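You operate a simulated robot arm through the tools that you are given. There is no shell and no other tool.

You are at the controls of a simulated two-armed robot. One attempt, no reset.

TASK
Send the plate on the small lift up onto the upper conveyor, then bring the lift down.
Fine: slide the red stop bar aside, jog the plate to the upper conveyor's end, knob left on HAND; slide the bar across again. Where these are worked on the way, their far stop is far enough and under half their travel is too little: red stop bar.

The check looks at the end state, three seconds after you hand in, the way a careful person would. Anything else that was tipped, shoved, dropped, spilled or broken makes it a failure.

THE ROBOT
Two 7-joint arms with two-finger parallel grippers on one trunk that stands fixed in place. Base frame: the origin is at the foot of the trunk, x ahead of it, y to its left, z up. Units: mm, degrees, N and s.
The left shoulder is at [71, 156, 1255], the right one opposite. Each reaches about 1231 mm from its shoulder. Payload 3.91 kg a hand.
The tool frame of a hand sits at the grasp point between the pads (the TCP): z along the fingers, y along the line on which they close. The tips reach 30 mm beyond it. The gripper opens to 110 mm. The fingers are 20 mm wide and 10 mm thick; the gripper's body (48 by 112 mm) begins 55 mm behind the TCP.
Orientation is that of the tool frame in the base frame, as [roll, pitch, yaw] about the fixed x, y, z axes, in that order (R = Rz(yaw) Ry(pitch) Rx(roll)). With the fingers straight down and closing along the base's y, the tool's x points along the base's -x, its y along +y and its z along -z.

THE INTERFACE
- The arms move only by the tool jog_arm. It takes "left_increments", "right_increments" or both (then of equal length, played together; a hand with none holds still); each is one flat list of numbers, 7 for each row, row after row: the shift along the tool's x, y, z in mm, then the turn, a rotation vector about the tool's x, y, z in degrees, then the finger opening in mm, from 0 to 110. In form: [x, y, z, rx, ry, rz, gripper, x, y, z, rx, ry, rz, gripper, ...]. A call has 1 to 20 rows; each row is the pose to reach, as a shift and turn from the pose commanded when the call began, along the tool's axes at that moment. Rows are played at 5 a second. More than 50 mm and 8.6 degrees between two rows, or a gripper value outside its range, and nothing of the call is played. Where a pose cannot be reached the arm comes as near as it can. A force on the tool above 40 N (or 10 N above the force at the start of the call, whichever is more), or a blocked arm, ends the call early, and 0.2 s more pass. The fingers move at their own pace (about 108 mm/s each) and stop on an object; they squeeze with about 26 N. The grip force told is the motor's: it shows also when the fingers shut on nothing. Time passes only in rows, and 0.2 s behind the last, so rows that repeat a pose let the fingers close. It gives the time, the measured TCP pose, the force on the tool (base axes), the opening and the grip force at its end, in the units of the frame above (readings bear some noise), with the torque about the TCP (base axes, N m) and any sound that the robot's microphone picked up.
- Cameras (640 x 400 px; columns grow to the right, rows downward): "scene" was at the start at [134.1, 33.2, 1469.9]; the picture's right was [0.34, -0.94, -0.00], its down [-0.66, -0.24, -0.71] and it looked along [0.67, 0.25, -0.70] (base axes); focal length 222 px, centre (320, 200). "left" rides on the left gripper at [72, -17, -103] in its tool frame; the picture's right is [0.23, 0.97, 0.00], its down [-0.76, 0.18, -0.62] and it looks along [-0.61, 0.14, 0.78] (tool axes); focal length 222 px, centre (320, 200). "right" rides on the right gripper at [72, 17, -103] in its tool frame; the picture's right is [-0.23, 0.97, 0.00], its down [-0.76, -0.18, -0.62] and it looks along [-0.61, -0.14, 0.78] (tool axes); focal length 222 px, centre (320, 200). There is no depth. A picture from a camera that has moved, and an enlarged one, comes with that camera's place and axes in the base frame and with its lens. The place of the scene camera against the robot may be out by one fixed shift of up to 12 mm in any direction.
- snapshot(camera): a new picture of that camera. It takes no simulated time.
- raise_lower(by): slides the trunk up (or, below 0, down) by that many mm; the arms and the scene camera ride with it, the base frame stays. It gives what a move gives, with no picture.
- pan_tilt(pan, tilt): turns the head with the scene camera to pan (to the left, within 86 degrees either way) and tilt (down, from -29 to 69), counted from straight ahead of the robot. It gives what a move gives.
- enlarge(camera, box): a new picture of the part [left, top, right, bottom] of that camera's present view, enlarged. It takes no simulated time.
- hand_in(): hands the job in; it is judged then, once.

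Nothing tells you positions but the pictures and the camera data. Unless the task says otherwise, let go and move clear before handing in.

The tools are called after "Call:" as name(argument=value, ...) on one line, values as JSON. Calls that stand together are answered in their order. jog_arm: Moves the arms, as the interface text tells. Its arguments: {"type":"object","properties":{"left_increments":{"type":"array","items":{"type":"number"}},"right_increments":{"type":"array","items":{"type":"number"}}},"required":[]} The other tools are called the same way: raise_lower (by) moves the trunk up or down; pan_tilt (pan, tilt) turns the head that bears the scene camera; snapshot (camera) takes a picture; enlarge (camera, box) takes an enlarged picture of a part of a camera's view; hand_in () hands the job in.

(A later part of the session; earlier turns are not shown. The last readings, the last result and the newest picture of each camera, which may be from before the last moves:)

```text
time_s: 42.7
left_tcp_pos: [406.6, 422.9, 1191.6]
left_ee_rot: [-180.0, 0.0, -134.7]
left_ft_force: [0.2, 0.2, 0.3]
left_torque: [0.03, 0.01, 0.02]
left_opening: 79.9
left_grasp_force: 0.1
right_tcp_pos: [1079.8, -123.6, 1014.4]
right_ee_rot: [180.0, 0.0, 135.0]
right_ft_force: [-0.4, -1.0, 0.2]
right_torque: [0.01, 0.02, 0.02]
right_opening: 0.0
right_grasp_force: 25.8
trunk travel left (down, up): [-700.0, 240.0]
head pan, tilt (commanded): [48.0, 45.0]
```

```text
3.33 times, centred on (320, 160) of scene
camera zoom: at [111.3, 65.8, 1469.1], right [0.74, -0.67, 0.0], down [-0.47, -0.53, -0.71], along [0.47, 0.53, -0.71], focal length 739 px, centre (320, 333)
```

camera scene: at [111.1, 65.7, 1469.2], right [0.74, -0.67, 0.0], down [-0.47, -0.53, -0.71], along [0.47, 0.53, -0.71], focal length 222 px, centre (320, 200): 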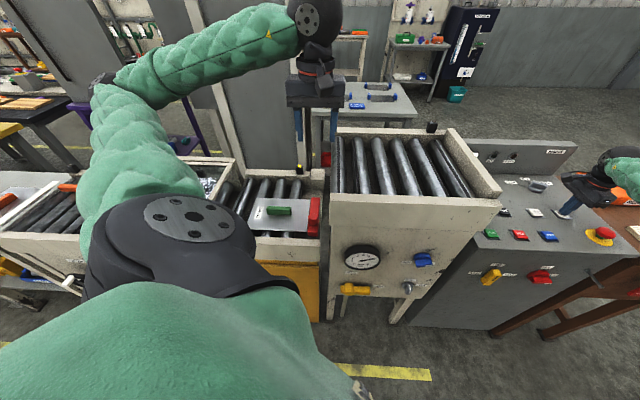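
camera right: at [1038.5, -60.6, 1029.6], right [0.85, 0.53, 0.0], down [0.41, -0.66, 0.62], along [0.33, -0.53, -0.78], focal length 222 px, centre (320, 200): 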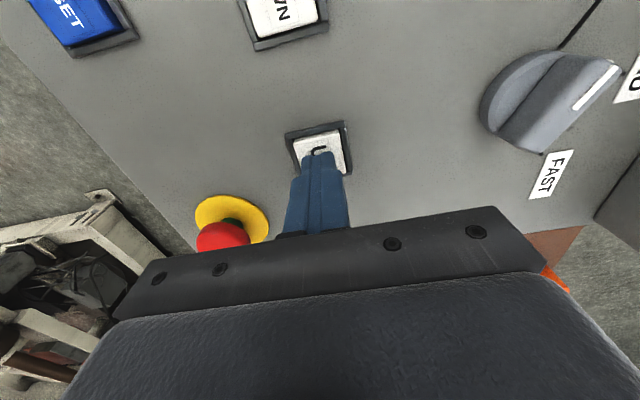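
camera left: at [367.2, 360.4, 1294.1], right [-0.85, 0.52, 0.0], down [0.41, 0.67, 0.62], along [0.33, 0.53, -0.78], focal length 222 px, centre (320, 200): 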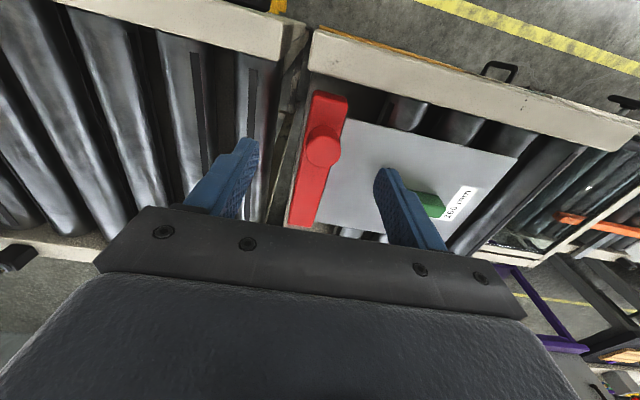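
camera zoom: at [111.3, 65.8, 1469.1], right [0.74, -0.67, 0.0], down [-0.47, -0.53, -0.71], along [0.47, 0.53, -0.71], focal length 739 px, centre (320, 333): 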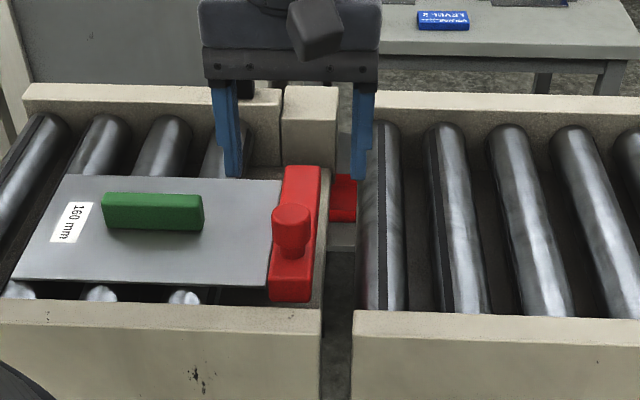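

Using the fingers as a reference I put the knob's top at about [409.5,435,1118]. I move over it and lower the open fingers to both sides of the knob.

Call:
jog_arm(left_increments=[-5, 3, 0, 0, 0, 0, 70, -10.7, 6.5, 0, 0, 0, 0, 70, -10.7, 6.5, 25, 0, 0, 0, 70, -10.7, 6.5, 45, 0, 0, 0, 70, -10.7, 6.5, 45, 0, 0, 0, 70])

Call:
enlarge(camera="left", box=[200, 60, 440, 240])

Call:
enlarge(camera="scene", box=[270, 100, 370, 220])

```text
time_s: 43.9
left_tcp_pos: [409.0, 434.5, 1144.4]
left_ee_rot: [-180.0, 0.0, -134.7]
left_ft_force: [-0.6, 0.5, -0.5]
left_torque: [0.0, -0.01, 0.03]
left_opening: 70.0
left_grasp_force: 0.1
right_tcp_pos: [1079.1, -124.8, 1014.4]
right_ee_rot: [-180.0, -0.1, 135.0]
right_ft_force: [0.0, 0.0, 0.1]
right_torque: [0.0, 0.0, -0.02]
right_opening: 0.0
right_grasp_force: 26.0
trunk travel left (down, up): [-700.0, 240.0]
head pan, tilt (commanded): [48.0, 45.0]
```

```text
2.22 times, centred on (320, 150) of left
camera zoom: at [369.5, 370.7, 1247.1], right [-0.85, 0.52, 0.0], down [0.41, 0.67, 0.62], along [0.33, 0.53, -0.78], focal length 494 px, centre (320, 311)
```

zoom: 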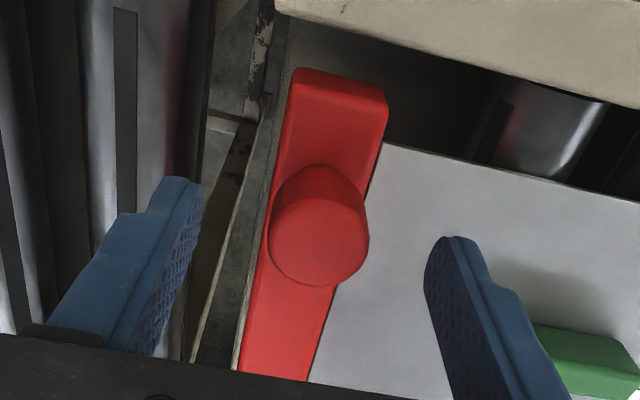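

```text
3.33 times, centred on (320, 160) of scene
camera zoom: at [111.6, 65.7, 1469.1], right [0.74, -0.67, 0.0], down [-0.47, -0.53, -0.71], along [0.47, 0.53, -0.71], focal length 739 px, centre (320, 333)
```

zoom: 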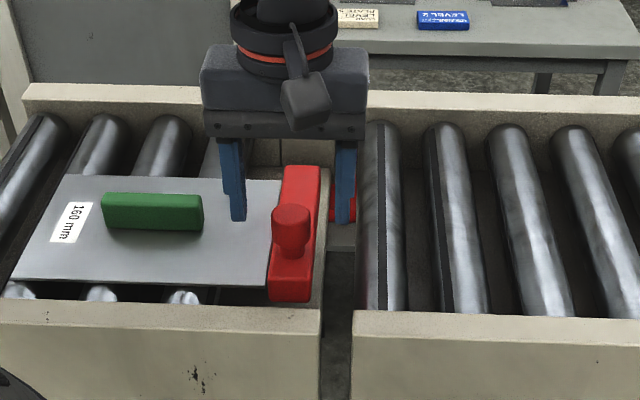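

The fingers are evenly on both sides of the knob. I lower 16 mm more and close on it.

Call:
jog_arm(left_increments=[0, 0, 8, 0, 0, 0, 70, 0, 0, 16, 0, 0, 0, 60, 0, 0, 16, 0, 0, 0, 30, 0, 0, 16, 0, 0, 0, 10, 0, 0, 16, 0, 0, 0, 10])

Call:
enlarge(camera="scene", box=[270, 100, 370, 220])

Call:
enlarge(camera="left", box=[200, 60, 440, 240])

```text
time_s: 45.1
left_tcp_pos: [409.7, 433.4, 1130.1]
left_ee_rot: [180.0, -0.2, -134.6]
left_ft_force: [-0.9, 2.4, 1.3]
left_torque: [0.3, -0.08, 0.06]
left_opening: 31.4
left_grasp_force: 44.9
right_tcp_pos: [1078.2, -123.5, 1014.3]
right_ee_rot: [-180.0, 0.0, 135.0]
right_ft_force: [-0.2, 0.4, 0.2]
right_torque: [-0.01, -0.05, 0.01]
right_opening: 0.0
right_grasp_force: 26.0
trunk travel left (down, up): [-700.0, 240.0]
head pan, tilt (commanded): [48.0, 45.0]
```

```text
3.33 times, centred on (320, 160) of scene
camera zoom: at [111.4, 65.9, 1469.1], right [0.74, -0.67, 0.0], down [-0.47, -0.53, -0.71], along [0.47, 0.53, -0.71], focal length 739 px, centre (320, 333)
```

zoom: 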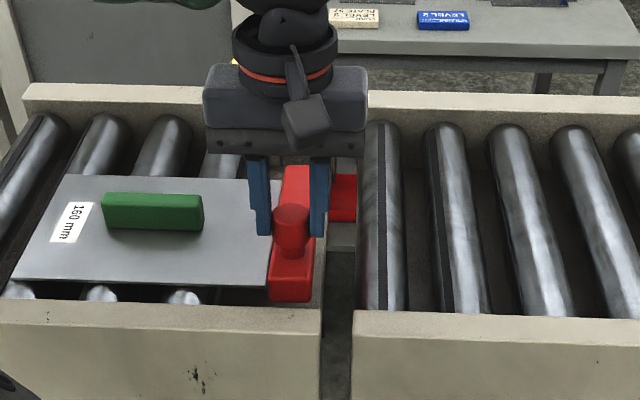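

```text
2.22 times, centred on (320, 150) of left
camera zoom: at [370.3, 371.9, 1233.1], right [-0.85, 0.52, 0.0], down [0.41, 0.67, 0.62], along [0.32, 0.53, -0.78], focal length 494 px, centre (320, 311)
```

zoom: 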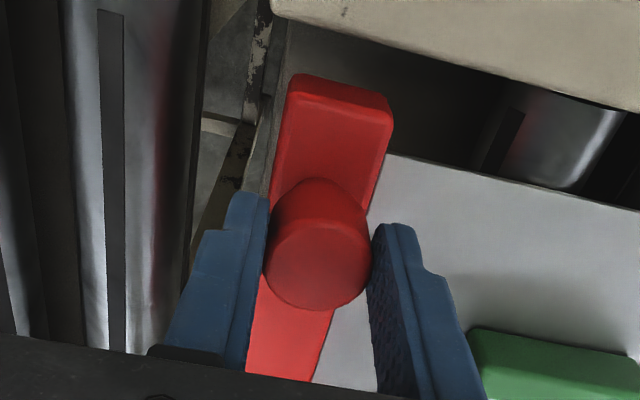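

The knob is held. I first try sliding the bar gently toward the far side and watch the force.

Call:
jog_arm(left_increments=[-3, 0, 0, 0, 0, 0, 10, -6, 0, 0, 0, 0, 0, 10, -9, 0, 0, 0, 0, 0, 10, -12, 0, 0, 0, 0, 0, 10])

Call:
enlarge(camera="scene", box=[270, 100, 370, 220])

```text
time_s: 46.1
left_tcp_pos: [416.9, 443.5, 1131.2]
left_ee_rot: [180.0, 0.0, -134.7]
left_ft_force: [-0.5, -1.3, 0.0]
left_torque: [-0.56, 0.53, 0.02]
left_opening: 30.7
left_grasp_force: 45.3
right_tcp_pos: [1078.4, -124.2, 1015.7]
right_ee_rot: [-179.9, -0.1, 135.0]
right_ft_force: [-0.5, -0.1, 0.8]
right_torque: [0.01, -0.03, 0.02]
right_opening: 0.2
right_grasp_force: 26.3
trunk travel left (down, up): [-700.0, 240.0]
head pan, tilt (commanded): [48.0, 45.0]
```

```text
3.33 times, centred on (320, 160) of scene
camera zoom: at [111.9, 65.7, 1469.0], right [0.74, -0.67, 0.0], down [-0.47, -0.53, -0.71], along [0.47, 0.53, -0.71], focal length 739 px, centre (320, 333)
```

zoom: 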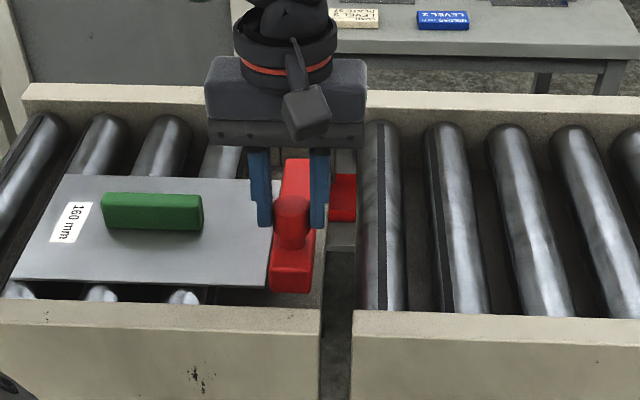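

The bar slides freely toward the far side. I carry on in that direction in steps until its stop.

Call:
jog_arm(left_increments=[-8, 0, 0, 0, 0, 0, 10, -16, 0, 0, 0, 0, 0, 10, -24, 0, 0, 0, 0, 0, 10, -32, 0, 0, 0, 0, 0, 10, -40, 0, 0, 0, 0, 0, 10, -48, 0, 0, 0, 0, 0, 10])

Call:
enlarge(camera="scene", box=[270, 100, 370, 220])

Call:
enlarge(camera="left", box=[200, 60, 440, 240])

```text
time_s: 47.5
left_tcp_pos: [451.9, 476.2, 1130.9]
left_ee_rot: [180.0, 0.1, -134.6]
left_ft_force: [5.5, -2.8, 9.8]
left_torque: [-0.89, 0.65, 0.1]
left_opening: 31.0
left_grasp_force: 45.7
right_tcp_pos: [1078.9, -124.1, 1015.7]
right_ee_rot: [-179.9, 0.0, 135.0]
right_ft_force: [0.4, 0.1, 0.0]
right_torque: [0.02, 0.02, 0.0]
right_opening: 0.0
right_grasp_force: 25.9
trunk travel left (down, up): [-700.0, 240.0]
head pan, tilt (commanded): [48.0, 45.0]
```

```text
3.33 times, centred on (320, 160) of scene
camera zoom: at [111.9, 65.0, 1469.3], right [0.74, -0.67, 0.0], down [-0.47, -0.53, -0.71], along [0.47, 0.53, -0.71], focal length 739 px, centre (320, 333)
```

zoom: 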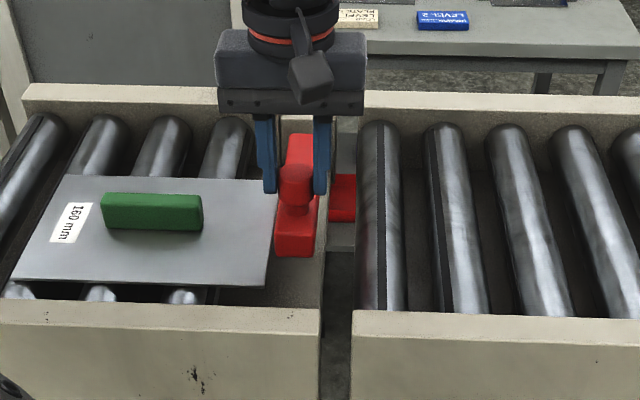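

```text
2.22 times, centred on (320, 150) of left
camera zoom: at [411.7, 413.6, 1232.8], right [-0.85, 0.52, 0.0], down [0.41, 0.67, 0.62], along [0.33, 0.53, -0.78], focal length 494 px, centre (320, 311)
```

zoom: 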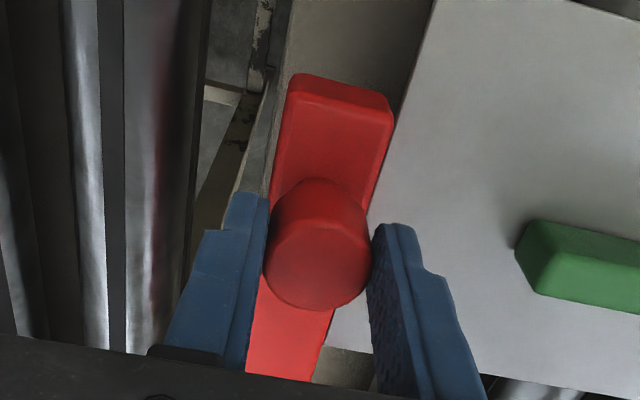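

The bar has moved 60 mm, still freely. I continue.

Call:
jog_arm(left_increments=[-8, 0, 0, 0, 0, 0, 10, -16, 0, 0, 0, 0, 0, 10, -24, 0, 0, 0, 0, 0, 10, -32, 0, 0, 0, 0, 0, 10, -40, 0, 0, 0, 0, 0, 10, -48, 0, 0, 0, 0, 0, 10])

Call:
enlarge(camera="scene", box=[270, 100, 370, 220])

```text
time_s: 48.9
left_tcp_pos: [486.0, 511.6, 1130.6]
left_ee_rot: [-180.0, -0.2, -134.7]
left_ft_force: [5.6, -3.8, -3.0]
left_torque: [0.29, -0.77, -0.07]
left_opening: 31.2
left_grasp_force: 45.0
right_tcp_pos: [1079.8, -125.0, 1014.2]
right_ee_rot: [-179.9, 0.0, 135.0]
right_ft_force: [-0.7, -0.3, -0.6]
right_torque: [-0.04, 0.01, 0.02]
right_opening: 0.2
right_grasp_force: 25.5
trunk travel left (down, up): [-700.0, 240.0]
head pan, tilt (commanded): [48.0, 45.0]
```

```text
3.33 times, centred on (320, 160) of scene
camera zoom: at [112.5, 65.4, 1468.9], right [0.74, -0.67, 0.0], down [-0.47, -0.53, -0.71], along [0.47, 0.53, -0.71], focal length 739 px, centre (320, 333)
```

zoom: 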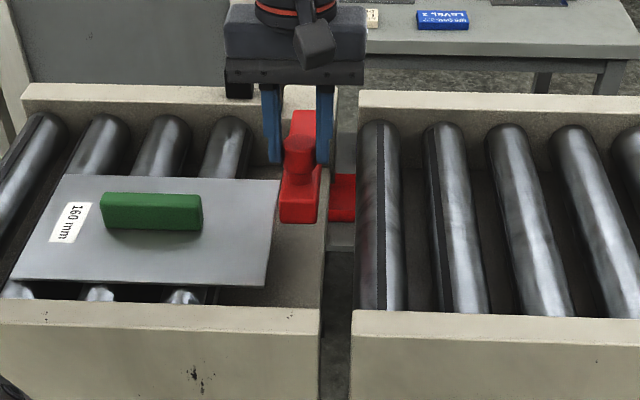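

108 mm so far, with the bar sliding into its housing. I continue in smaller steps, alert for the stop.

Call:
jog_arm(left_increments=[-6, 0, 0, 0, 0, 0, 10, -12, 0, 0, 0, 0, 0, 10, -18, 0, 0, 0, 0, 0, 10, -24, 0, 0, 0, 0, 0, 10, -30, 0, 0, 0, 0, 0, 10])

Call:
enlarge(camera="scene", box=[270, 100, 370, 220])

Call:
snapshot(camera="left")

```text
time_s: 50.1
left_tcp_pos: [507.0, 530.4, 1131.2]
left_ee_rot: [179.9, -0.1, -134.8]
left_ft_force: [8.8, -8.9, -7.0]
left_torque: [-0.7, 0.07, 0.12]
left_opening: 31.1
left_grasp_force: 44.7
right_tcp_pos: [1079.3, -124.7, 1014.0]
right_ee_rot: [180.0, 0.0, 135.0]
right_ft_force: [-0.6, 0.5, 0.1]
right_torque: [-0.02, 0.0, 0.02]
right_opening: 0.0
right_grasp_force: 25.8
trunk travel left (down, up): [-700.0, 240.0]
head pan, tilt (commanded): [48.0, 45.0]
```

```text
3.33 times, centred on (320, 160) of scene
camera zoom: at [113.0, 65.1, 1469.0], right [0.74, -0.67, 0.0], down [-0.47, -0.53, -0.71], along [0.47, 0.53, -0.71], focal length 739 px, centre (320, 333)
```

zoom: 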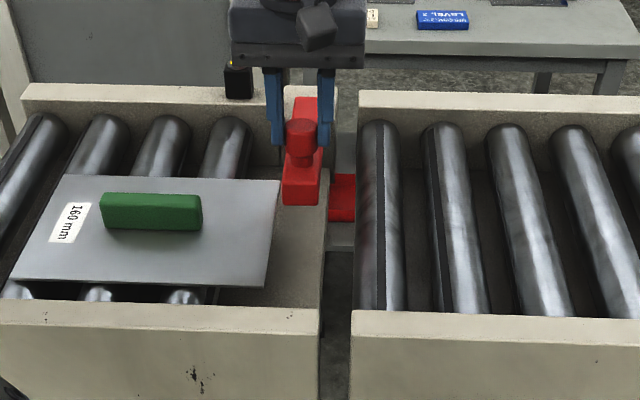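

```text
taken
camera left: at [467.1, 468.9, 1233.0], right [-0.85, 0.52, 0.0], down [0.41, 0.67, 0.62], along [0.33, 0.53, -0.78], focal length 222 px, centre (320, 200)
```

left: 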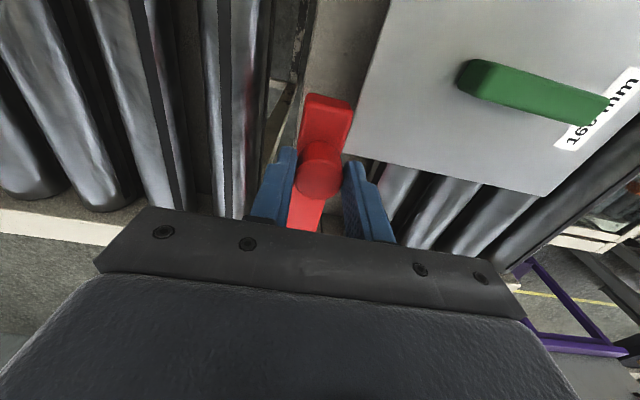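

Side force shows the slide line is about 1° off my tool axis. I correct sideways by 2.5 mm and continue.

Call:
jog_arm(left_increments=[0, -1.5, 0, 0, 0, 0, 10, -6, -2.4, 0, 0, 0, 0, 10, -12, -2.5, 0, 0, 0, 0, 10, -18, -2.6, 0, 0, 0, 0, 10, -24, -2.7, 0, 0, 0, 0, 10, -28, -2.8, 0, 0, 0, 0, 10])

Call:
enlarge(camera="scene", box=[270, 100, 370, 220])

Call:
enlarge(camera="left", box=[200, 60, 440, 240])

```text
time_s: 51.5
left_tcp_pos: [526.4, 552.0, 1130.5]
left_ee_rot: [-180.0, -0.2, -134.7]
left_ft_force: [-5.9, 5.7, -12.0]
left_torque: [0.19, -0.02, -0.03]
left_opening: 30.9
left_grasp_force: 44.9
right_tcp_pos: [1079.1, -123.7, 1015.1]
right_ee_rot: [-179.9, 0.0, 135.0]
right_ft_force: [-0.2, -0.8, -0.4]
right_torque: [-0.01, -0.02, -0.02]
right_opening: 0.1
right_grasp_force: 25.7
trunk travel left (down, up): [-700.0, 240.0]
head pan, tilt (commanded): [48.0, 45.0]
```

```text
3.33 times, centred on (320, 160) of scene
camera zoom: at [111.7, 67.2, 1469.0], right [0.74, -0.67, 0.0], down [-0.47, -0.53, -0.71], along [0.47, 0.52, -0.71], focal length 739 px, centre (320, 333)
```

zoom: 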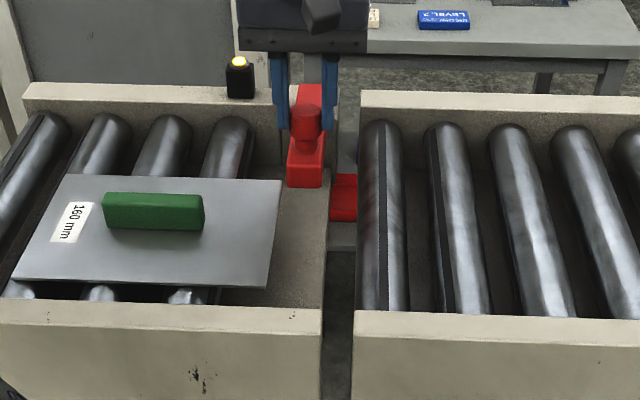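

```text
2.22 times, centred on (320, 150) of left
camera zoom: at [487.7, 489.6, 1233.1], right [-0.85, 0.52, 0.0], down [0.41, 0.67, 0.62], along [0.33, 0.53, -0.78], focal length 494 px, centre (320, 311)
```

zoom: 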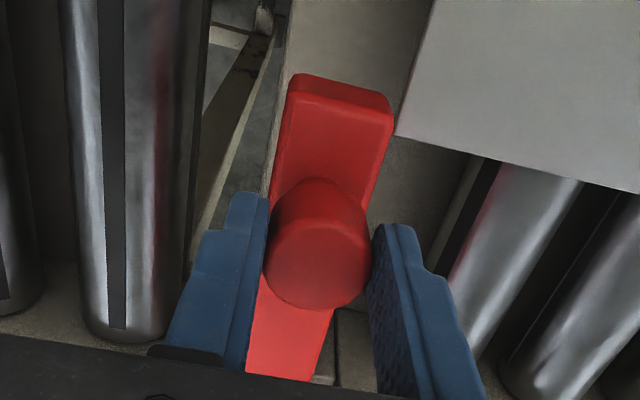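

The bar's near end is close to clearing the plate's edge. I continue in small steps until it stops.

Call:
jog_arm(left_increments=[-4, 1.2, -1, 0, 0, 0, 10, -8, 1.2, -1, 0, 0, 0, 10, -12, 1.1, -1, 0, 0, 0, 10, -16, 1, -1, 0, 0, 0, 10, -20, 1, -1, 0, 0, 0, 10, -24, 1, -1, 0, 0, 0, 10])

Call:
enlarge(camera="scene", box=[270, 100, 370, 220])

Call:
enlarge(camera="left", box=[200, 60, 440, 240])

```text
time_s: 52.9
left_tcp_pos: [545.2, 570.0, 1130.1]
left_ee_rot: [-180.0, -0.2, -134.8]
left_ft_force: [0.8, 1.6, -19.1]
left_torque: [-0.53, 0.41, -0.13]
left_opening: 31.0
left_grasp_force: 44.8
right_tcp_pos: [1079.7, -122.7, 1013.9]
right_ee_rot: [-179.9, -0.1, 135.0]
right_ft_force: [0.2, -0.9, 0.5]
right_torque: [0.03, 0.02, -0.02]
right_opening: 0.0
right_grasp_force: 26.0
trunk travel left (down, up): [-700.0, 240.0]
head pan, tilt (commanded): [48.0, 45.0]
```

```text
3.33 times, centred on (320, 160) of scene
camera zoom: at [113.0, 67.2, 1468.8], right [0.74, -0.67, 0.0], down [-0.47, -0.53, -0.71], along [0.47, 0.52, -0.71], focal length 739 px, centre (320, 333)
```

zoom: 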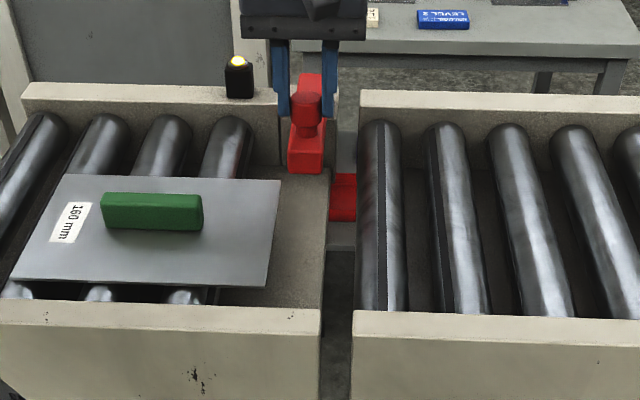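

```text
2.22 times, centred on (320, 150) of left
camera zoom: at [505.2, 507.2, 1233.2], right [-0.85, 0.52, 0.0], down [0.41, 0.67, 0.62], along [0.33, 0.53, -0.78], focal length 494 px, centre (320, 311)
```

zoom: 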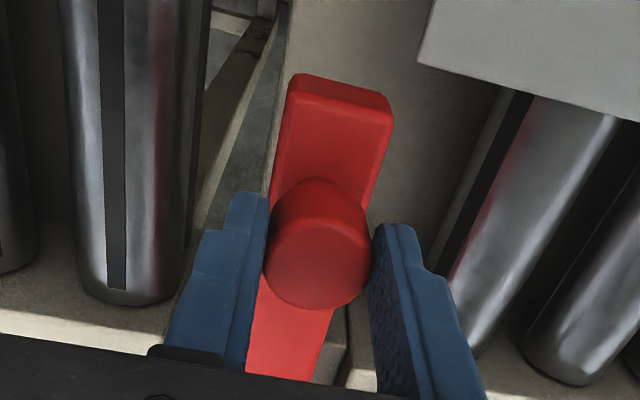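

The bar is now beyond the plate's edge after 192 mm. I ease the vertical pull and feel for the far stop.

Call:
jog_arm(left_increments=[0, 0, 2, 0, 0, 0, 10, -4, 0, 2, 0, 0, 0, 10, -8, 0, 2, 0, 0, 0, 10, -12, 0, 2, 0, 0, 0, 10, -16, 0, 2, 0, 0, 0, 10])

Call:
enlarge(camera="scene", box=[270, 100, 370, 220])

```text
time_s: 54.1
left_tcp_pos: [554.4, 579.8, 1130.6]
left_ee_rot: [-179.9, 0.0, -134.7]
left_ft_force: [-1.5, 1.8, 6.5]
left_torque: [-0.1, 0.02, 0.01]
left_opening: 31.1
left_grasp_force: 45.5
right_tcp_pos: [1077.3, -123.8, 1015.1]
right_ee_rot: [-180.0, -0.1, 135.0]
right_ft_force: [0.7, -0.1, -0.3]
right_torque: [0.03, -0.04, 0.01]
right_opening: 0.2
right_grasp_force: 25.8
trunk travel left (down, up): [-700.0, 240.0]
head pan, tilt (commanded): [48.0, 45.0]
```

```text
3.33 times, centred on (320, 160) of scene
camera zoom: at [111.0, 65.5, 1469.3], right [0.74, -0.67, 0.0], down [-0.47, -0.53, -0.71], along [0.47, 0.53, -0.71], focal length 739 px, centre (320, 333)
```

zoom: 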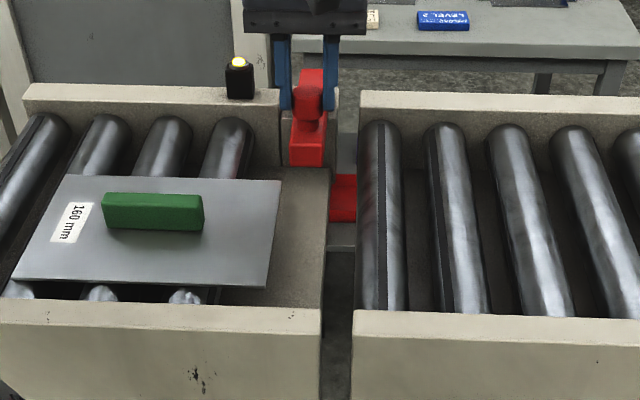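

Still moving freely at about 206 mm. I go on a little further to find the stop.

Call:
jog_arm(left_increments=[-4, 0, -0.5, 0, 0, 0, 10, -8, 0, -0.5, 0, 0, 0, 10, -12, 0, -0.5, 0, 0, 0, 10, -16, 0, -0.5, 0, 0, 0, 10, -20, 0, -0.5, 0, 0, 0, 10])

Call:
enlarge(camera="scene", box=[270, 100, 370, 220])

Call:
snapshot(camera="left")

```text
time_s: 55.3
left_tcp_pos: [571.2, 597.2, 1130.4]
left_ee_rot: [-180.0, 0.0, -134.7]
left_ft_force: [-0.4, 0.9, -0.6]
left_torque: [-0.05, 0.03, 0.02]
left_opening: 10.0
left_grasp_force: 0.2
right_tcp_pos: [1079.5, -122.2, 1013.6]
right_ee_rot: [-179.9, 0.0, 134.9]
right_ft_force: [0.5, 0.7, -0.1]
right_torque: [-0.02, -0.03, -0.02]
right_opening: 0.0
right_grasp_force: 25.9
trunk travel left (down, up): [-700.0, 240.0]
head pan, tilt (commanded): [48.0, 45.0]
```

```text
3.33 times, centred on (320, 160) of scene
camera zoom: at [113.7, 67.6, 1469.0], right [0.74, -0.67, 0.0], down [-0.47, -0.53, -0.71], along [0.47, 0.52, -0.71], focal length 739 px, centre (320, 333)
```

zoom: 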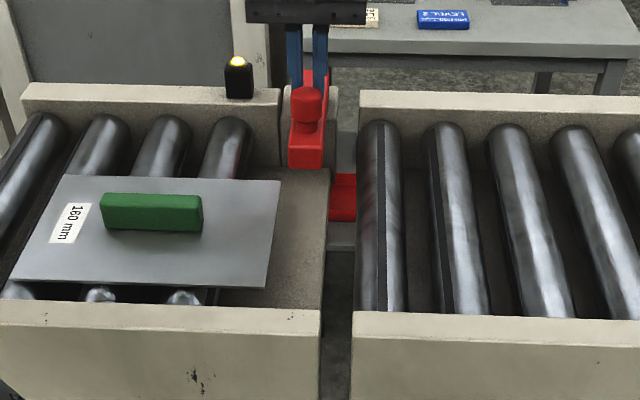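

```text
taken
camera left: at [531.9, 533.9, 1231.8], right [-0.85, 0.52, 0.0], down [0.41, 0.67, 0.62], along [0.33, 0.53, -0.78], focal length 222 px, centre (320, 200)
```

left: 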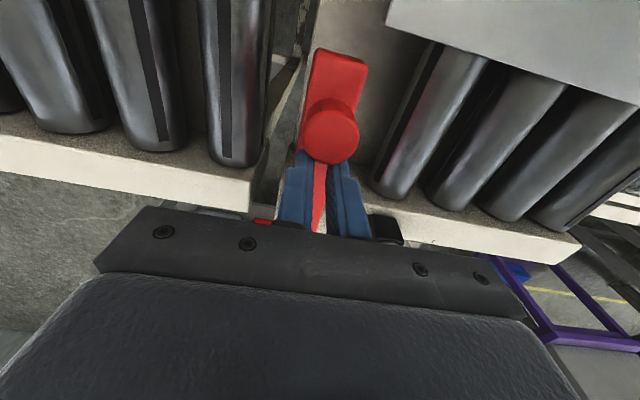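

The knob reached its far stop and the fingers then slipped off past it; the bar stays fully aside. I raise the left hand clear and bring the right hand above FWD.

Call:
jog_arm(left_increments=[0, 0, -20, 0, 0, 0, 10, 0, 0, -50, 0, 0, 0, 20, 0, 0, -90, 0, 0, 0, 40, 30, 0, -110, 0, 0, 0, 60, 70, 0, -110, 0, 0, 0, 60, 110, 0, -110, 0, 0, 0, 60], right_increments=[35, 0, 0, 0, 0, 0, 0, 70, 0, 0, 0, 0, 0, 0, 105, 0, 0, 0, 0, 0, 0, 140, 0, 0, 0, 0, 0, 0, 175, 0, 0, 0, 0, 0, 0, 201, 0, 0, 0, 0, 0, 0])

Call:
snapshot(camera="right")

Call:
snapshot(camera="left")

Call:
snapshot(camera="scene")

```text
time_s: 56.7
left_tcp_pos: [491.5, 512.7, 1243.2]
left_ee_rot: [-180.0, 0.0, -134.7]
left_ft_force: [-0.1, -0.5, 0.4]
left_torque: [0.01, 0.0, -0.01]
left_opening: 60.0
left_grasp_force: 0.0
right_tcp_pos: [938.7, 15.6, 1014.4]
right_ee_rot: [179.9, 0.0, 135.0]
right_ft_force: [-0.7, -0.3, -0.2]
right_torque: [-0.01, 0.0, -0.04]
right_opening: 0.1
right_grasp_force: 25.8
trunk travel left (down, up): [-700.0, 240.0]
head pan, tilt (commanded): [48.0, 45.0]
```

```text
taken
camera right: at [898.5, 79.3, 1119.8], right [0.85, 0.53, 0.0], down [0.41, -0.66, 0.62], along [0.33, -0.53, -0.78], focal length 222 px, centre (320, 200)
```

right: 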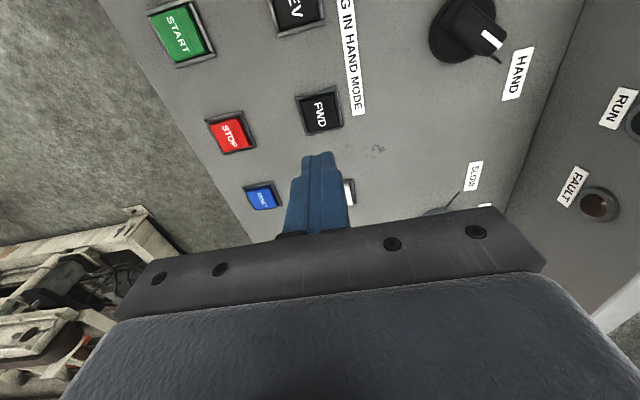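

```text
taken
camera left: at [451.5, 449.4, 1345.4], right [-0.85, 0.52, 0.0], down [0.41, 0.67, 0.62], along [0.33, 0.53, -0.78], focal length 222 px, centre (320, 200)
```

left: 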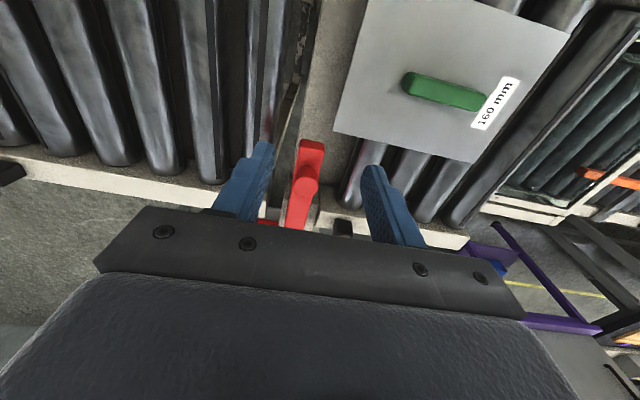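

```text
taken
camera scene: at [110.6, 65.0, 1469.2], right [0.74, -0.67, 0.0], down [-0.47, -0.53, -0.71], along [0.47, 0.53, -0.71], focal length 222 px, centre (320, 200)
```

scene: 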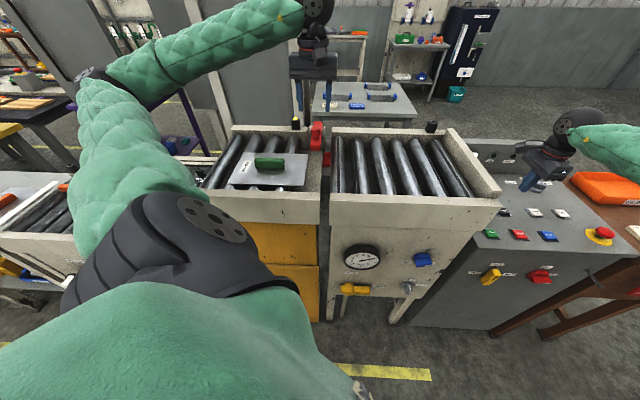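

FWD is nearly under the fingertips. I lower to just above it and check.

Call:
jog_arm(right_increments=[1, 0, 40, 0, 0, 0, 0, 1, 0, 75, 0, 0, 0, 0, 1, 0, 88, 0, 0, 0, 0, 1, 0, 88, 0, 0, 0, 0])

Call:
enlarge(camera="right", box=[220, 60, 420, 220])

```text
time_s: 57.7
left_tcp_pos: [490.9, 513.4, 1241.8]
left_ee_rot: [180.0, -0.1, -134.7]
left_ft_force: [-0.3, -0.6, -0.3]
left_torque: [-0.01, 0.01, -0.02]
left_opening: 60.1
left_grasp_force: 0.1
right_tcp_pos: [937.9, 19.1, 925.2]
right_ee_rot: [-180.0, -0.1, 135.0]
right_ft_force: [0.0, -0.5, 0.2]
right_torque: [-0.03, 0.0, 0.01]
right_opening: 0.0
right_grasp_force: 26.2
trunk travel left (down, up): [-700.0, 240.0]
head pan, tilt (commanded): [48.0, 45.0]
```

```text
2.50 times, centred on (320, 140) of right
camera zoom: at [899.0, 82.2, 1030.4], right [0.85, 0.53, 0.0], down [0.41, -0.66, 0.62], along [0.33, -0.53, -0.78], focal length 555 px, centre (320, 350)
```

zoom: 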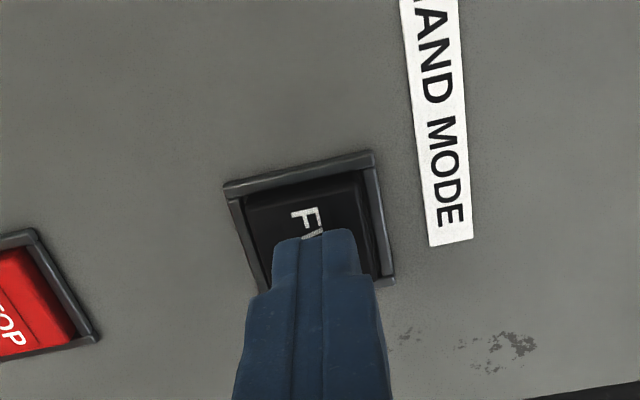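

FWD is under the fingertips within 3 mm. I correct slightly and press it in small steps.

Call:
jog_arm(right_increments=[2, -0.7, 4, 0, 0, 0, 0, 2, -0.7, 7, 0, 0, 0, 0, 2, -0.7, 9, 0, 0, 0, 0, 2, -0.7, 11, 0, 0, 0, 0])

Call:
enlarge(camera="scene", box=[190, 90, 510, 290])

```text
time_s: 58.7
left_tcp_pos: [492.3, 514.6, 1242.2]
left_ee_rot: [180.0, 0.0, -134.7]
left_ft_force: [0.0, -0.8, -0.7]
left_torque: [0.03, -0.03, 0.02]
left_opening: 60.0
left_grasp_force: 0.0
right_tcp_pos: [934.4, 21.1, 914.3]
right_ee_rot: [-180.0, 0.1, 135.0]
right_ft_force: [1.4, -0.9, 6.8]
right_torque: [-0.02, -0.03, 0.0]
right_opening: 0.0
right_grasp_force: 25.5
trunk travel left (down, up): [-700.0, 240.0]
head pan, tilt (commanded): [48.0, 45.0]
heard: click
```

```text
2.00 times, centred on (350, 190) of scene
camera zoom: at [111.1, 65.7, 1469.3], right [0.74, -0.67, 0.0], down [-0.47, -0.53, -0.71], along [0.47, 0.53, -0.71], focal length 444 px, centre (260, 220)
```

zoom: 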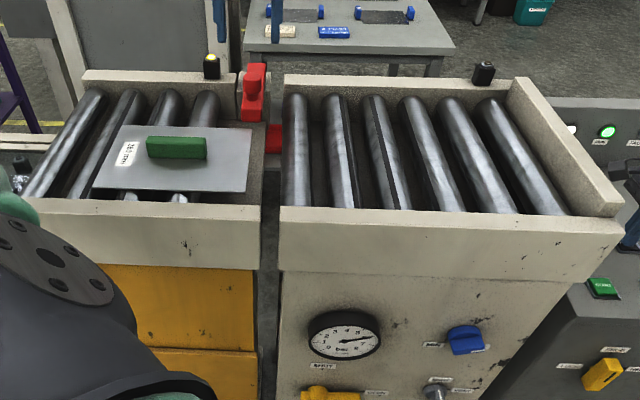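

The RUN lamp is lit and the plate has begun to move. I hold FWD and watch.

Call:
jog_arm(right_increments=[0, 0, 0, 0, 0, 0, 0, 0, 0, 0, 0, 0, 0, 0, 0, 0, 0, 0, 0, 0, 0, 0, 0, 0, 0, 0, 0, 0, 0, 0, 0, 0, 0, 0, 0])

Call:
enlarge(camera="scene", box=[190, 90, 510, 290])

```text
time_s: 59.9
left_tcp_pos: [491.6, 513.6, 1242.8]
left_ee_rot: [-180.0, 0.1, -134.8]
left_ft_force: [-0.9, -0.8, -0.1]
left_torque: [0.01, -0.04, 0.01]
left_opening: 60.0
left_grasp_force: 0.1
right_tcp_pos: [934.5, 20.2, 913.9]
right_ee_rot: [-179.9, 0.0, 134.9]
right_ft_force: [3.3, -0.3, 8.6]
right_torque: [-0.03, -0.1, -0.02]
right_opening: 0.0
right_grasp_force: 25.9
trunk travel left (down, up): [-700.0, 240.0]
head pan, tilt (commanded): [48.0, 45.0]
```

```text
2.00 times, centred on (350, 190) of scene
camera zoom: at [111.0, 65.7, 1469.2], right [0.74, -0.67, 0.0], down [-0.47, -0.53, -0.71], along [0.47, 0.53, -0.71], focal length 444 px, centre (260, 220)
```

zoom: 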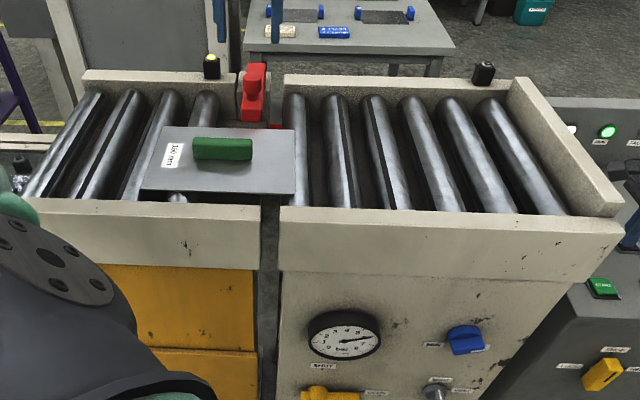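

The plate is crossing onto the upper conveyor at about 60 mm/s. I keep holding.

Call:
jog_arm(right_increments=[0, 0, 0, 0, 0, 0, 0, 0, 0, 0, 0, 0, 0, 0, 0, 0, 0, 0, 0, 0, 0, 0, 0, 0, 0, 0, 0, 0, 0, 0, 0, 0, 0, 0, 0, 0, 0, 0, 0, 0, 0, 0, 0, 0, 0, 0, 0, 0, 0, 0, 0, 0, 0, 0, 0, 0, 0, 0, 0, 0, 0, 0, 0, 0, 0, 0, 0, 0, 0, 0])

Call:
enlarge(camera="scene", box=[190, 90, 510, 290])

```text
time_s: 62.1
left_tcp_pos: [491.4, 513.3, 1243.3]
left_ee_rot: [180.0, 0.0, -134.8]
left_ft_force: [-0.1, 0.5, 0.0]
left_torque: [0.0, 0.0, 0.01]
left_opening: 59.8
left_grasp_force: 0.1
right_tcp_pos: [934.5, 20.7, 914.8]
right_ee_rot: [-179.9, 0.0, 135.0]
right_ft_force: [0.8, -1.1, 8.9]
right_torque: [-0.01, -0.05, -0.03]
right_opening: 0.1
right_grasp_force: 25.8
trunk travel left (down, up): [-700.0, 240.0]
head pan, tilt (commanded): [48.0, 45.0]
```

```text
2.00 times, centred on (350, 190) of scene
camera zoom: at [110.9, 65.7, 1469.2], right [0.74, -0.67, 0.0], down [-0.47, -0.53, -0.71], along [0.47, 0.53, -0.71], focal length 444 px, centre (260, 220)
```

zoom: 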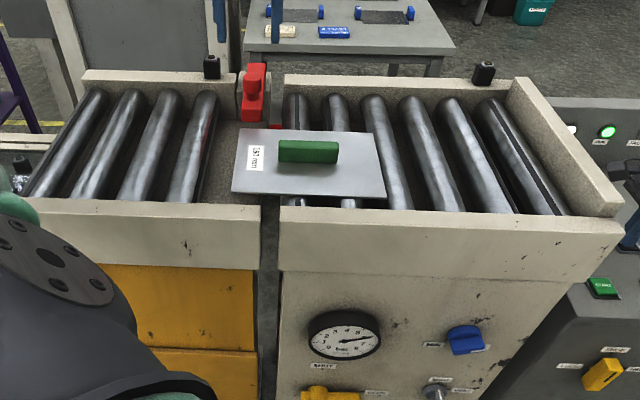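

The plate is on its way across the upper conveyor. I hold on for another three seconds.

Call:
jog_arm(right_increments=[0, 0, 0, 0, 0, 0, 0, 0, 0, 0, 0, 0, 0, 0, 0, 0, 0, 0, 0, 0, 0, 0, 0, 0, 0, 0, 0, 0, 0, 0, 0, 0, 0, 0, 0, 0, 0, 0, 0, 0, 0, 0, 0, 0, 0, 0, 0, 0, 0, 0, 0, 0, 0, 0, 0, 0, 0, 0, 0, 0, 0, 0, 0, 0, 0, 0, 0, 0, 0, 0, 0, 0, 0, 0, 0, 0, 0, 0, 0, 0, 0, 0, 0, 0, 0, 0, 0, 0, 0, 0, 0])

Call:
enlarge(camera="scene", box=[190, 90, 510, 290])

```text
time_s: 64.9
left_tcp_pos: [491.8, 514.5, 1242.2]
left_ee_rot: [-180.0, 0.1, -134.7]
left_ft_force: [-0.5, 0.1, -0.1]
left_torque: [0.02, 0.02, -0.01]
left_opening: 60.0
left_grasp_force: 0.1
right_tcp_pos: [933.8, 20.5, 915.1]
right_ee_rot: [-179.9, 0.0, 135.1]
right_ft_force: [0.0, -0.2, 8.7]
right_torque: [-0.04, 0.03, 0.02]
right_opening: 0.0
right_grasp_force: 25.6
trunk travel left (down, up): [-700.0, 240.0]
head pan, tilt (commanded): [48.0, 45.0]
```

```text
2.00 times, centred on (350, 190) of scene
camera zoom: at [110.8, 65.8, 1469.2], right [0.74, -0.67, 0.0], down [-0.47, -0.53, -0.71], along [0.47, 0.53, -0.71], focal length 444 px, centre (260, 220)
```

zoom: 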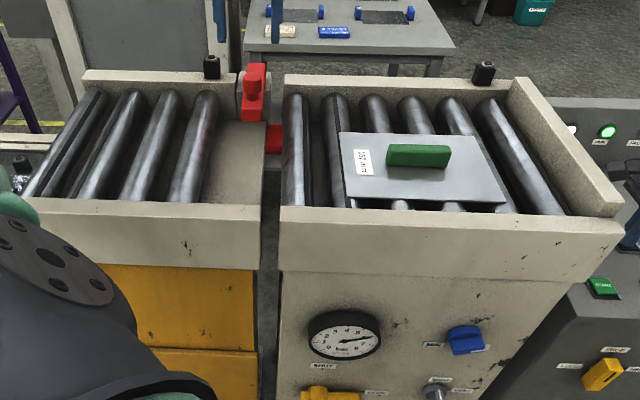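

The plate is nearly at the end board. I hold a bit longer.

Call:
jog_arm(right_increments=[0, 0, 0, 0, 0, 0, 0, 0, 0, 0, 0, 0, 0, 0, 0, 0, 0, 0, 0, 0, 0, 0, 0, 0, 0, 0, 0, 0, 0, 0, 0, 0, 0, 0, 0, 0, 0, 0, 0, 0, 0, 0])

Call:
enlarge(camera="scene", box=[190, 90, 510, 290])

```text
time_s: 66.3
left_tcp_pos: [492.4, 512.2, 1242.9]
left_ee_rot: [-179.9, 0.1, -134.7]
left_ft_force: [0.7, 0.7, -1.4]
left_torque: [0.0, -0.04, 0.0]
left_opening: 59.8
left_grasp_force: 0.1
right_tcp_pos: [933.8, 20.4, 915.8]
right_ee_rot: [180.0, 0.0, 135.0]
right_ft_force: [0.1, 1.3, 8.9]
right_torque: [-0.03, 0.0, 0.05]
right_opening: 0.1
right_grasp_force: 25.7
trunk travel left (down, up): [-700.0, 240.0]
head pan, tilt (commanded): [48.0, 45.0]
```

```text
2.00 times, centred on (350, 190) of scene
camera zoom: at [110.8, 65.8, 1469.2], right [0.74, -0.67, 0.0], down [-0.47, -0.53, -0.71], along [0.47, 0.53, -0.71], focal length 444 px, centre (260, 220)
```

zoom: 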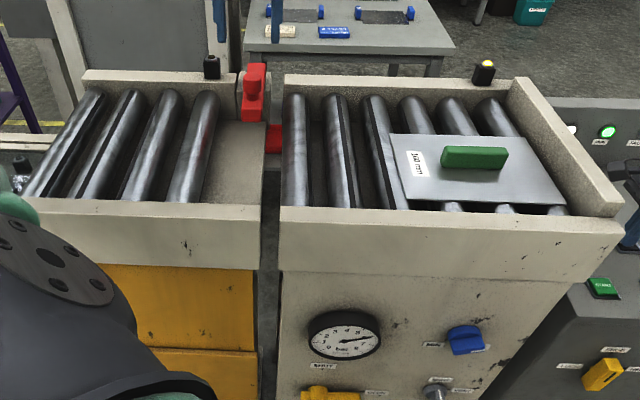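

The end sensor's lamp has lit and the plate is at the end board. One short extra hold will show whether it is against the stop.

Call:
jog_arm(right_increments=[0, 0, 0, 0, 0, 0, 0])

Call:
enlarge(camera="scene", box=[360, 110, 520, 210])

```text
time_s: 66.7
left_tcp_pos: [490.7, 514.0, 1241.9]
left_ee_rot: [-180.0, -0.1, -134.7]
left_ft_force: [-0.1, 0.4, 1.1]
left_torque: [0.03, 0.0, 0.02]
left_opening: 59.9
left_grasp_force: 0.0
right_tcp_pos: [934.5, 20.9, 913.5]
right_ee_rot: [-180.0, 0.0, 135.0]
right_ft_force: [-0.8, -0.3, 7.6]
right_torque: [0.01, 0.03, -0.01]
right_opening: 0.0
right_grasp_force: 26.1
trunk travel left (down, up): [-700.0, 240.0]
head pan, tilt (commanded): [48.0, 45.0]
```

```text
4.00 times, centred on (440, 160) of scene
camera zoom: at [110.8, 65.8, 1469.2], right [0.74, -0.67, 0.0], down [-0.47, -0.53, -0.71], along [0.47, 0.53, -0.71], focal length 887 px, centre (-160, 360)
```

zoom: 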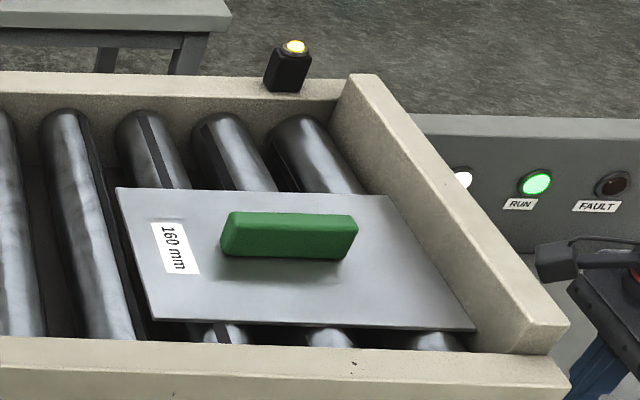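

The plate moved a little more in that hold. I continue in short holds until it no longer advances.

Call:
jog_arm(right_increments=[0, 0, 0, 0, 0, 0, 0, 0, 0, 0, 0, 0, 0, 0])

Call:
enlarge(camera="scene", box=[360, 110, 520, 210])

```text
time_s: 67.3
left_tcp_pos: [490.4, 513.6, 1241.9]
left_ee_rot: [-179.9, -0.1, -134.7]
left_ft_force: [0.1, 0.1, -0.6]
left_torque: [0.01, 0.02, -0.03]
left_opening: 60.1
left_grasp_force: 0.1
right_tcp_pos: [934.6, 21.1, 913.5]
right_ee_rot: [180.0, 0.0, 135.0]
right_ft_force: [-0.8, 0.7, 8.4]
right_torque: [0.0, 0.0, -0.05]
right_opening: 0.0
right_grasp_force: 25.4
trunk travel left (down, up): [-700.0, 240.0]
head pan, tilt (commanded): [48.0, 45.0]
```

```text
4.00 times, centred on (440, 160) of scene
camera zoom: at [110.8, 65.8, 1469.2], right [0.74, -0.67, 0.0], down [-0.47, -0.53, -0.71], along [0.47, 0.53, -0.71], focal length 887 px, centre (-160, 360)
```

zoom: 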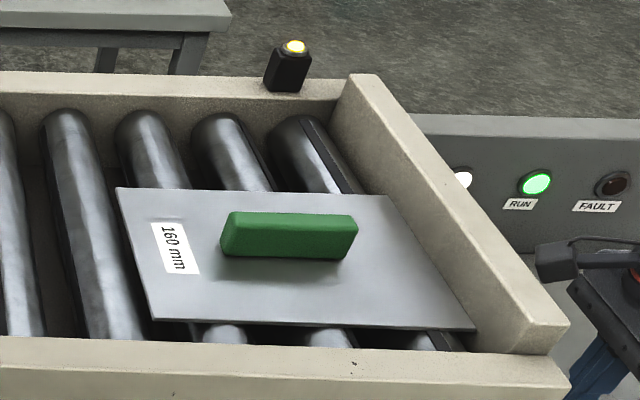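

The plate no longer advances: it is against the end board with the end sensor lit. I release FWD and move the right hand above DOWN.

Call:
jog_arm(right_increments=[0, 0, -10, 0, 0, 0, 0, 0, 0, -50, 0, 0, 0, 0, 0, 0, -90, 0, 0, 0, 0, -40, 0, -100, 0, 0, 0, 0, -80, 0, -100, 0, 0, 0, 0, -112, 0, -100, 0, 0, 0, 0, -112, 0, -100, 0, 0, 0, 0])

Call:
snapshot(camera="right")

Call:
snapshot(camera="left")

Call:
snapshot(camera="scene")

```text
time_s: 68.9
left_tcp_pos: [491.5, 513.4, 1243.8]
left_ee_rot: [-180.0, -0.1, -134.7]
left_ft_force: [-0.1, 0.1, -0.9]
left_torque: [0.01, -0.02, -0.01]
left_opening: 59.7
left_grasp_force: 0.0
right_tcp_pos: [1015.2, -59.1, 1016.0]
right_ee_rot: [-179.9, 0.0, 135.0]
right_ft_force: [-0.4, 0.2, 0.5]
right_torque: [0.01, -0.03, 0.01]
right_opening: 0.1
right_grasp_force: 25.8
trunk travel left (down, up): [-700.0, 240.0]
head pan, tilt (commanded): [48.0, 45.0]
```

```text
taken
camera right: at [976.2, 3.9, 1120.4], right [0.85, 0.53, 0.0], down [0.41, -0.66, 0.62], along [0.33, -0.53, -0.78], focal length 222 px, centre (320, 200)
```

right: 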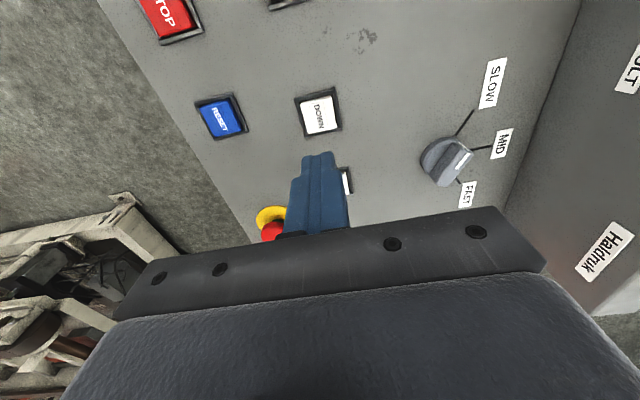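

```text
taken
camera left: at [452.3, 450.9, 1344.8], right [-0.85, 0.52, 0.0], down [0.41, 0.67, 0.62], along [0.33, 0.53, -0.78], focal length 222 px, centre (320, 200)
```

left: 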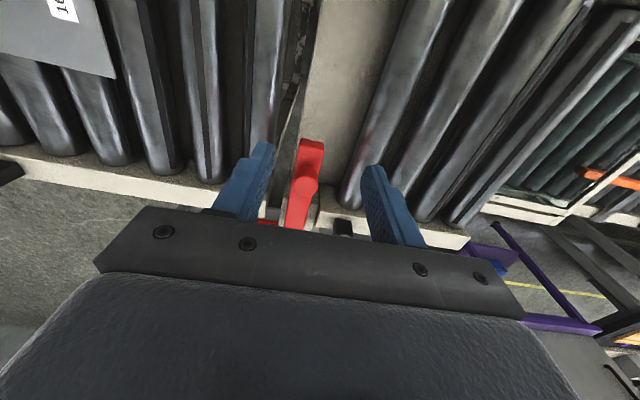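

```text
taken
camera scene: at [111.5, 65.9, 1469.1], right [0.74, -0.67, 0.0], down [-0.47, -0.53, -0.71], along [0.47, 0.53, -0.71], focal length 222 px, centre (320, 200)
```

scene: 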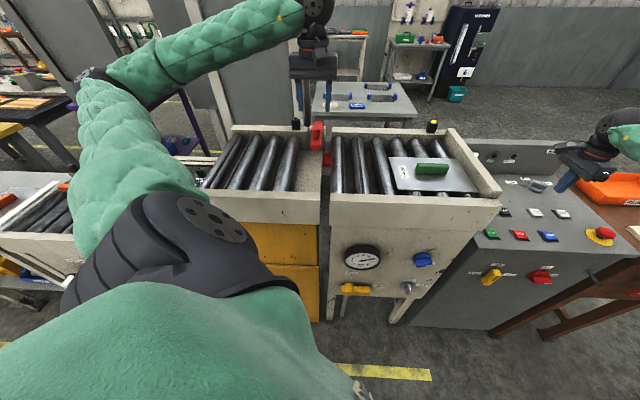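

The plate rests at the upper conveyor's end and the lift is empty. I zoom on the bar's knob to grip it again.

Call:
enlarge(camera="left", box=[240, 110, 400, 240])

Call:
enlarge(camera="scene", box=[270, 90, 370, 220])

```text
3.08 times, centred on (320, 175) of left
camera zoom: at [452.3, 450.9, 1344.8], right [-0.85, 0.52, 0.0], down [0.41, 0.67, 0.62], along [0.33, 0.53, -0.78], focal length 684 px, centre (320, 277)
```

zoom: 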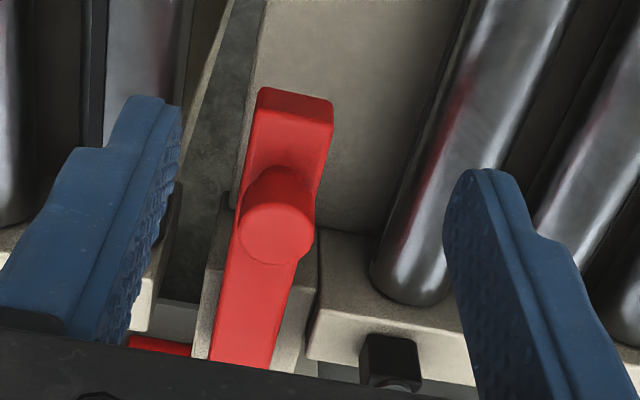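

```text
3.08 times, centred on (320, 155) of scene
camera zoom: at [111.5, 65.9, 1469.1], right [0.74, -0.67, 0.0], down [-0.47, -0.53, -0.71], along [0.47, 0.53, -0.71], focal length 682 px, centre (320, 338)
```

zoom: 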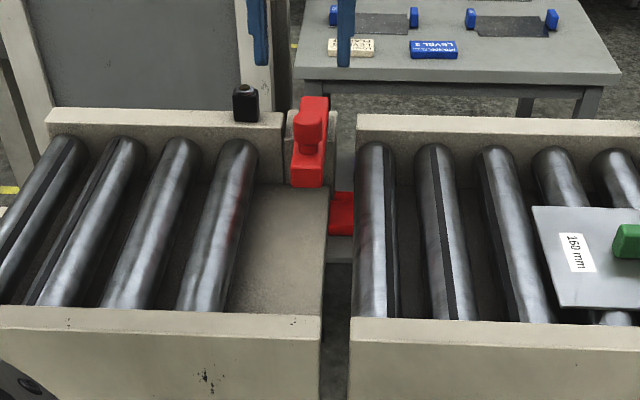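

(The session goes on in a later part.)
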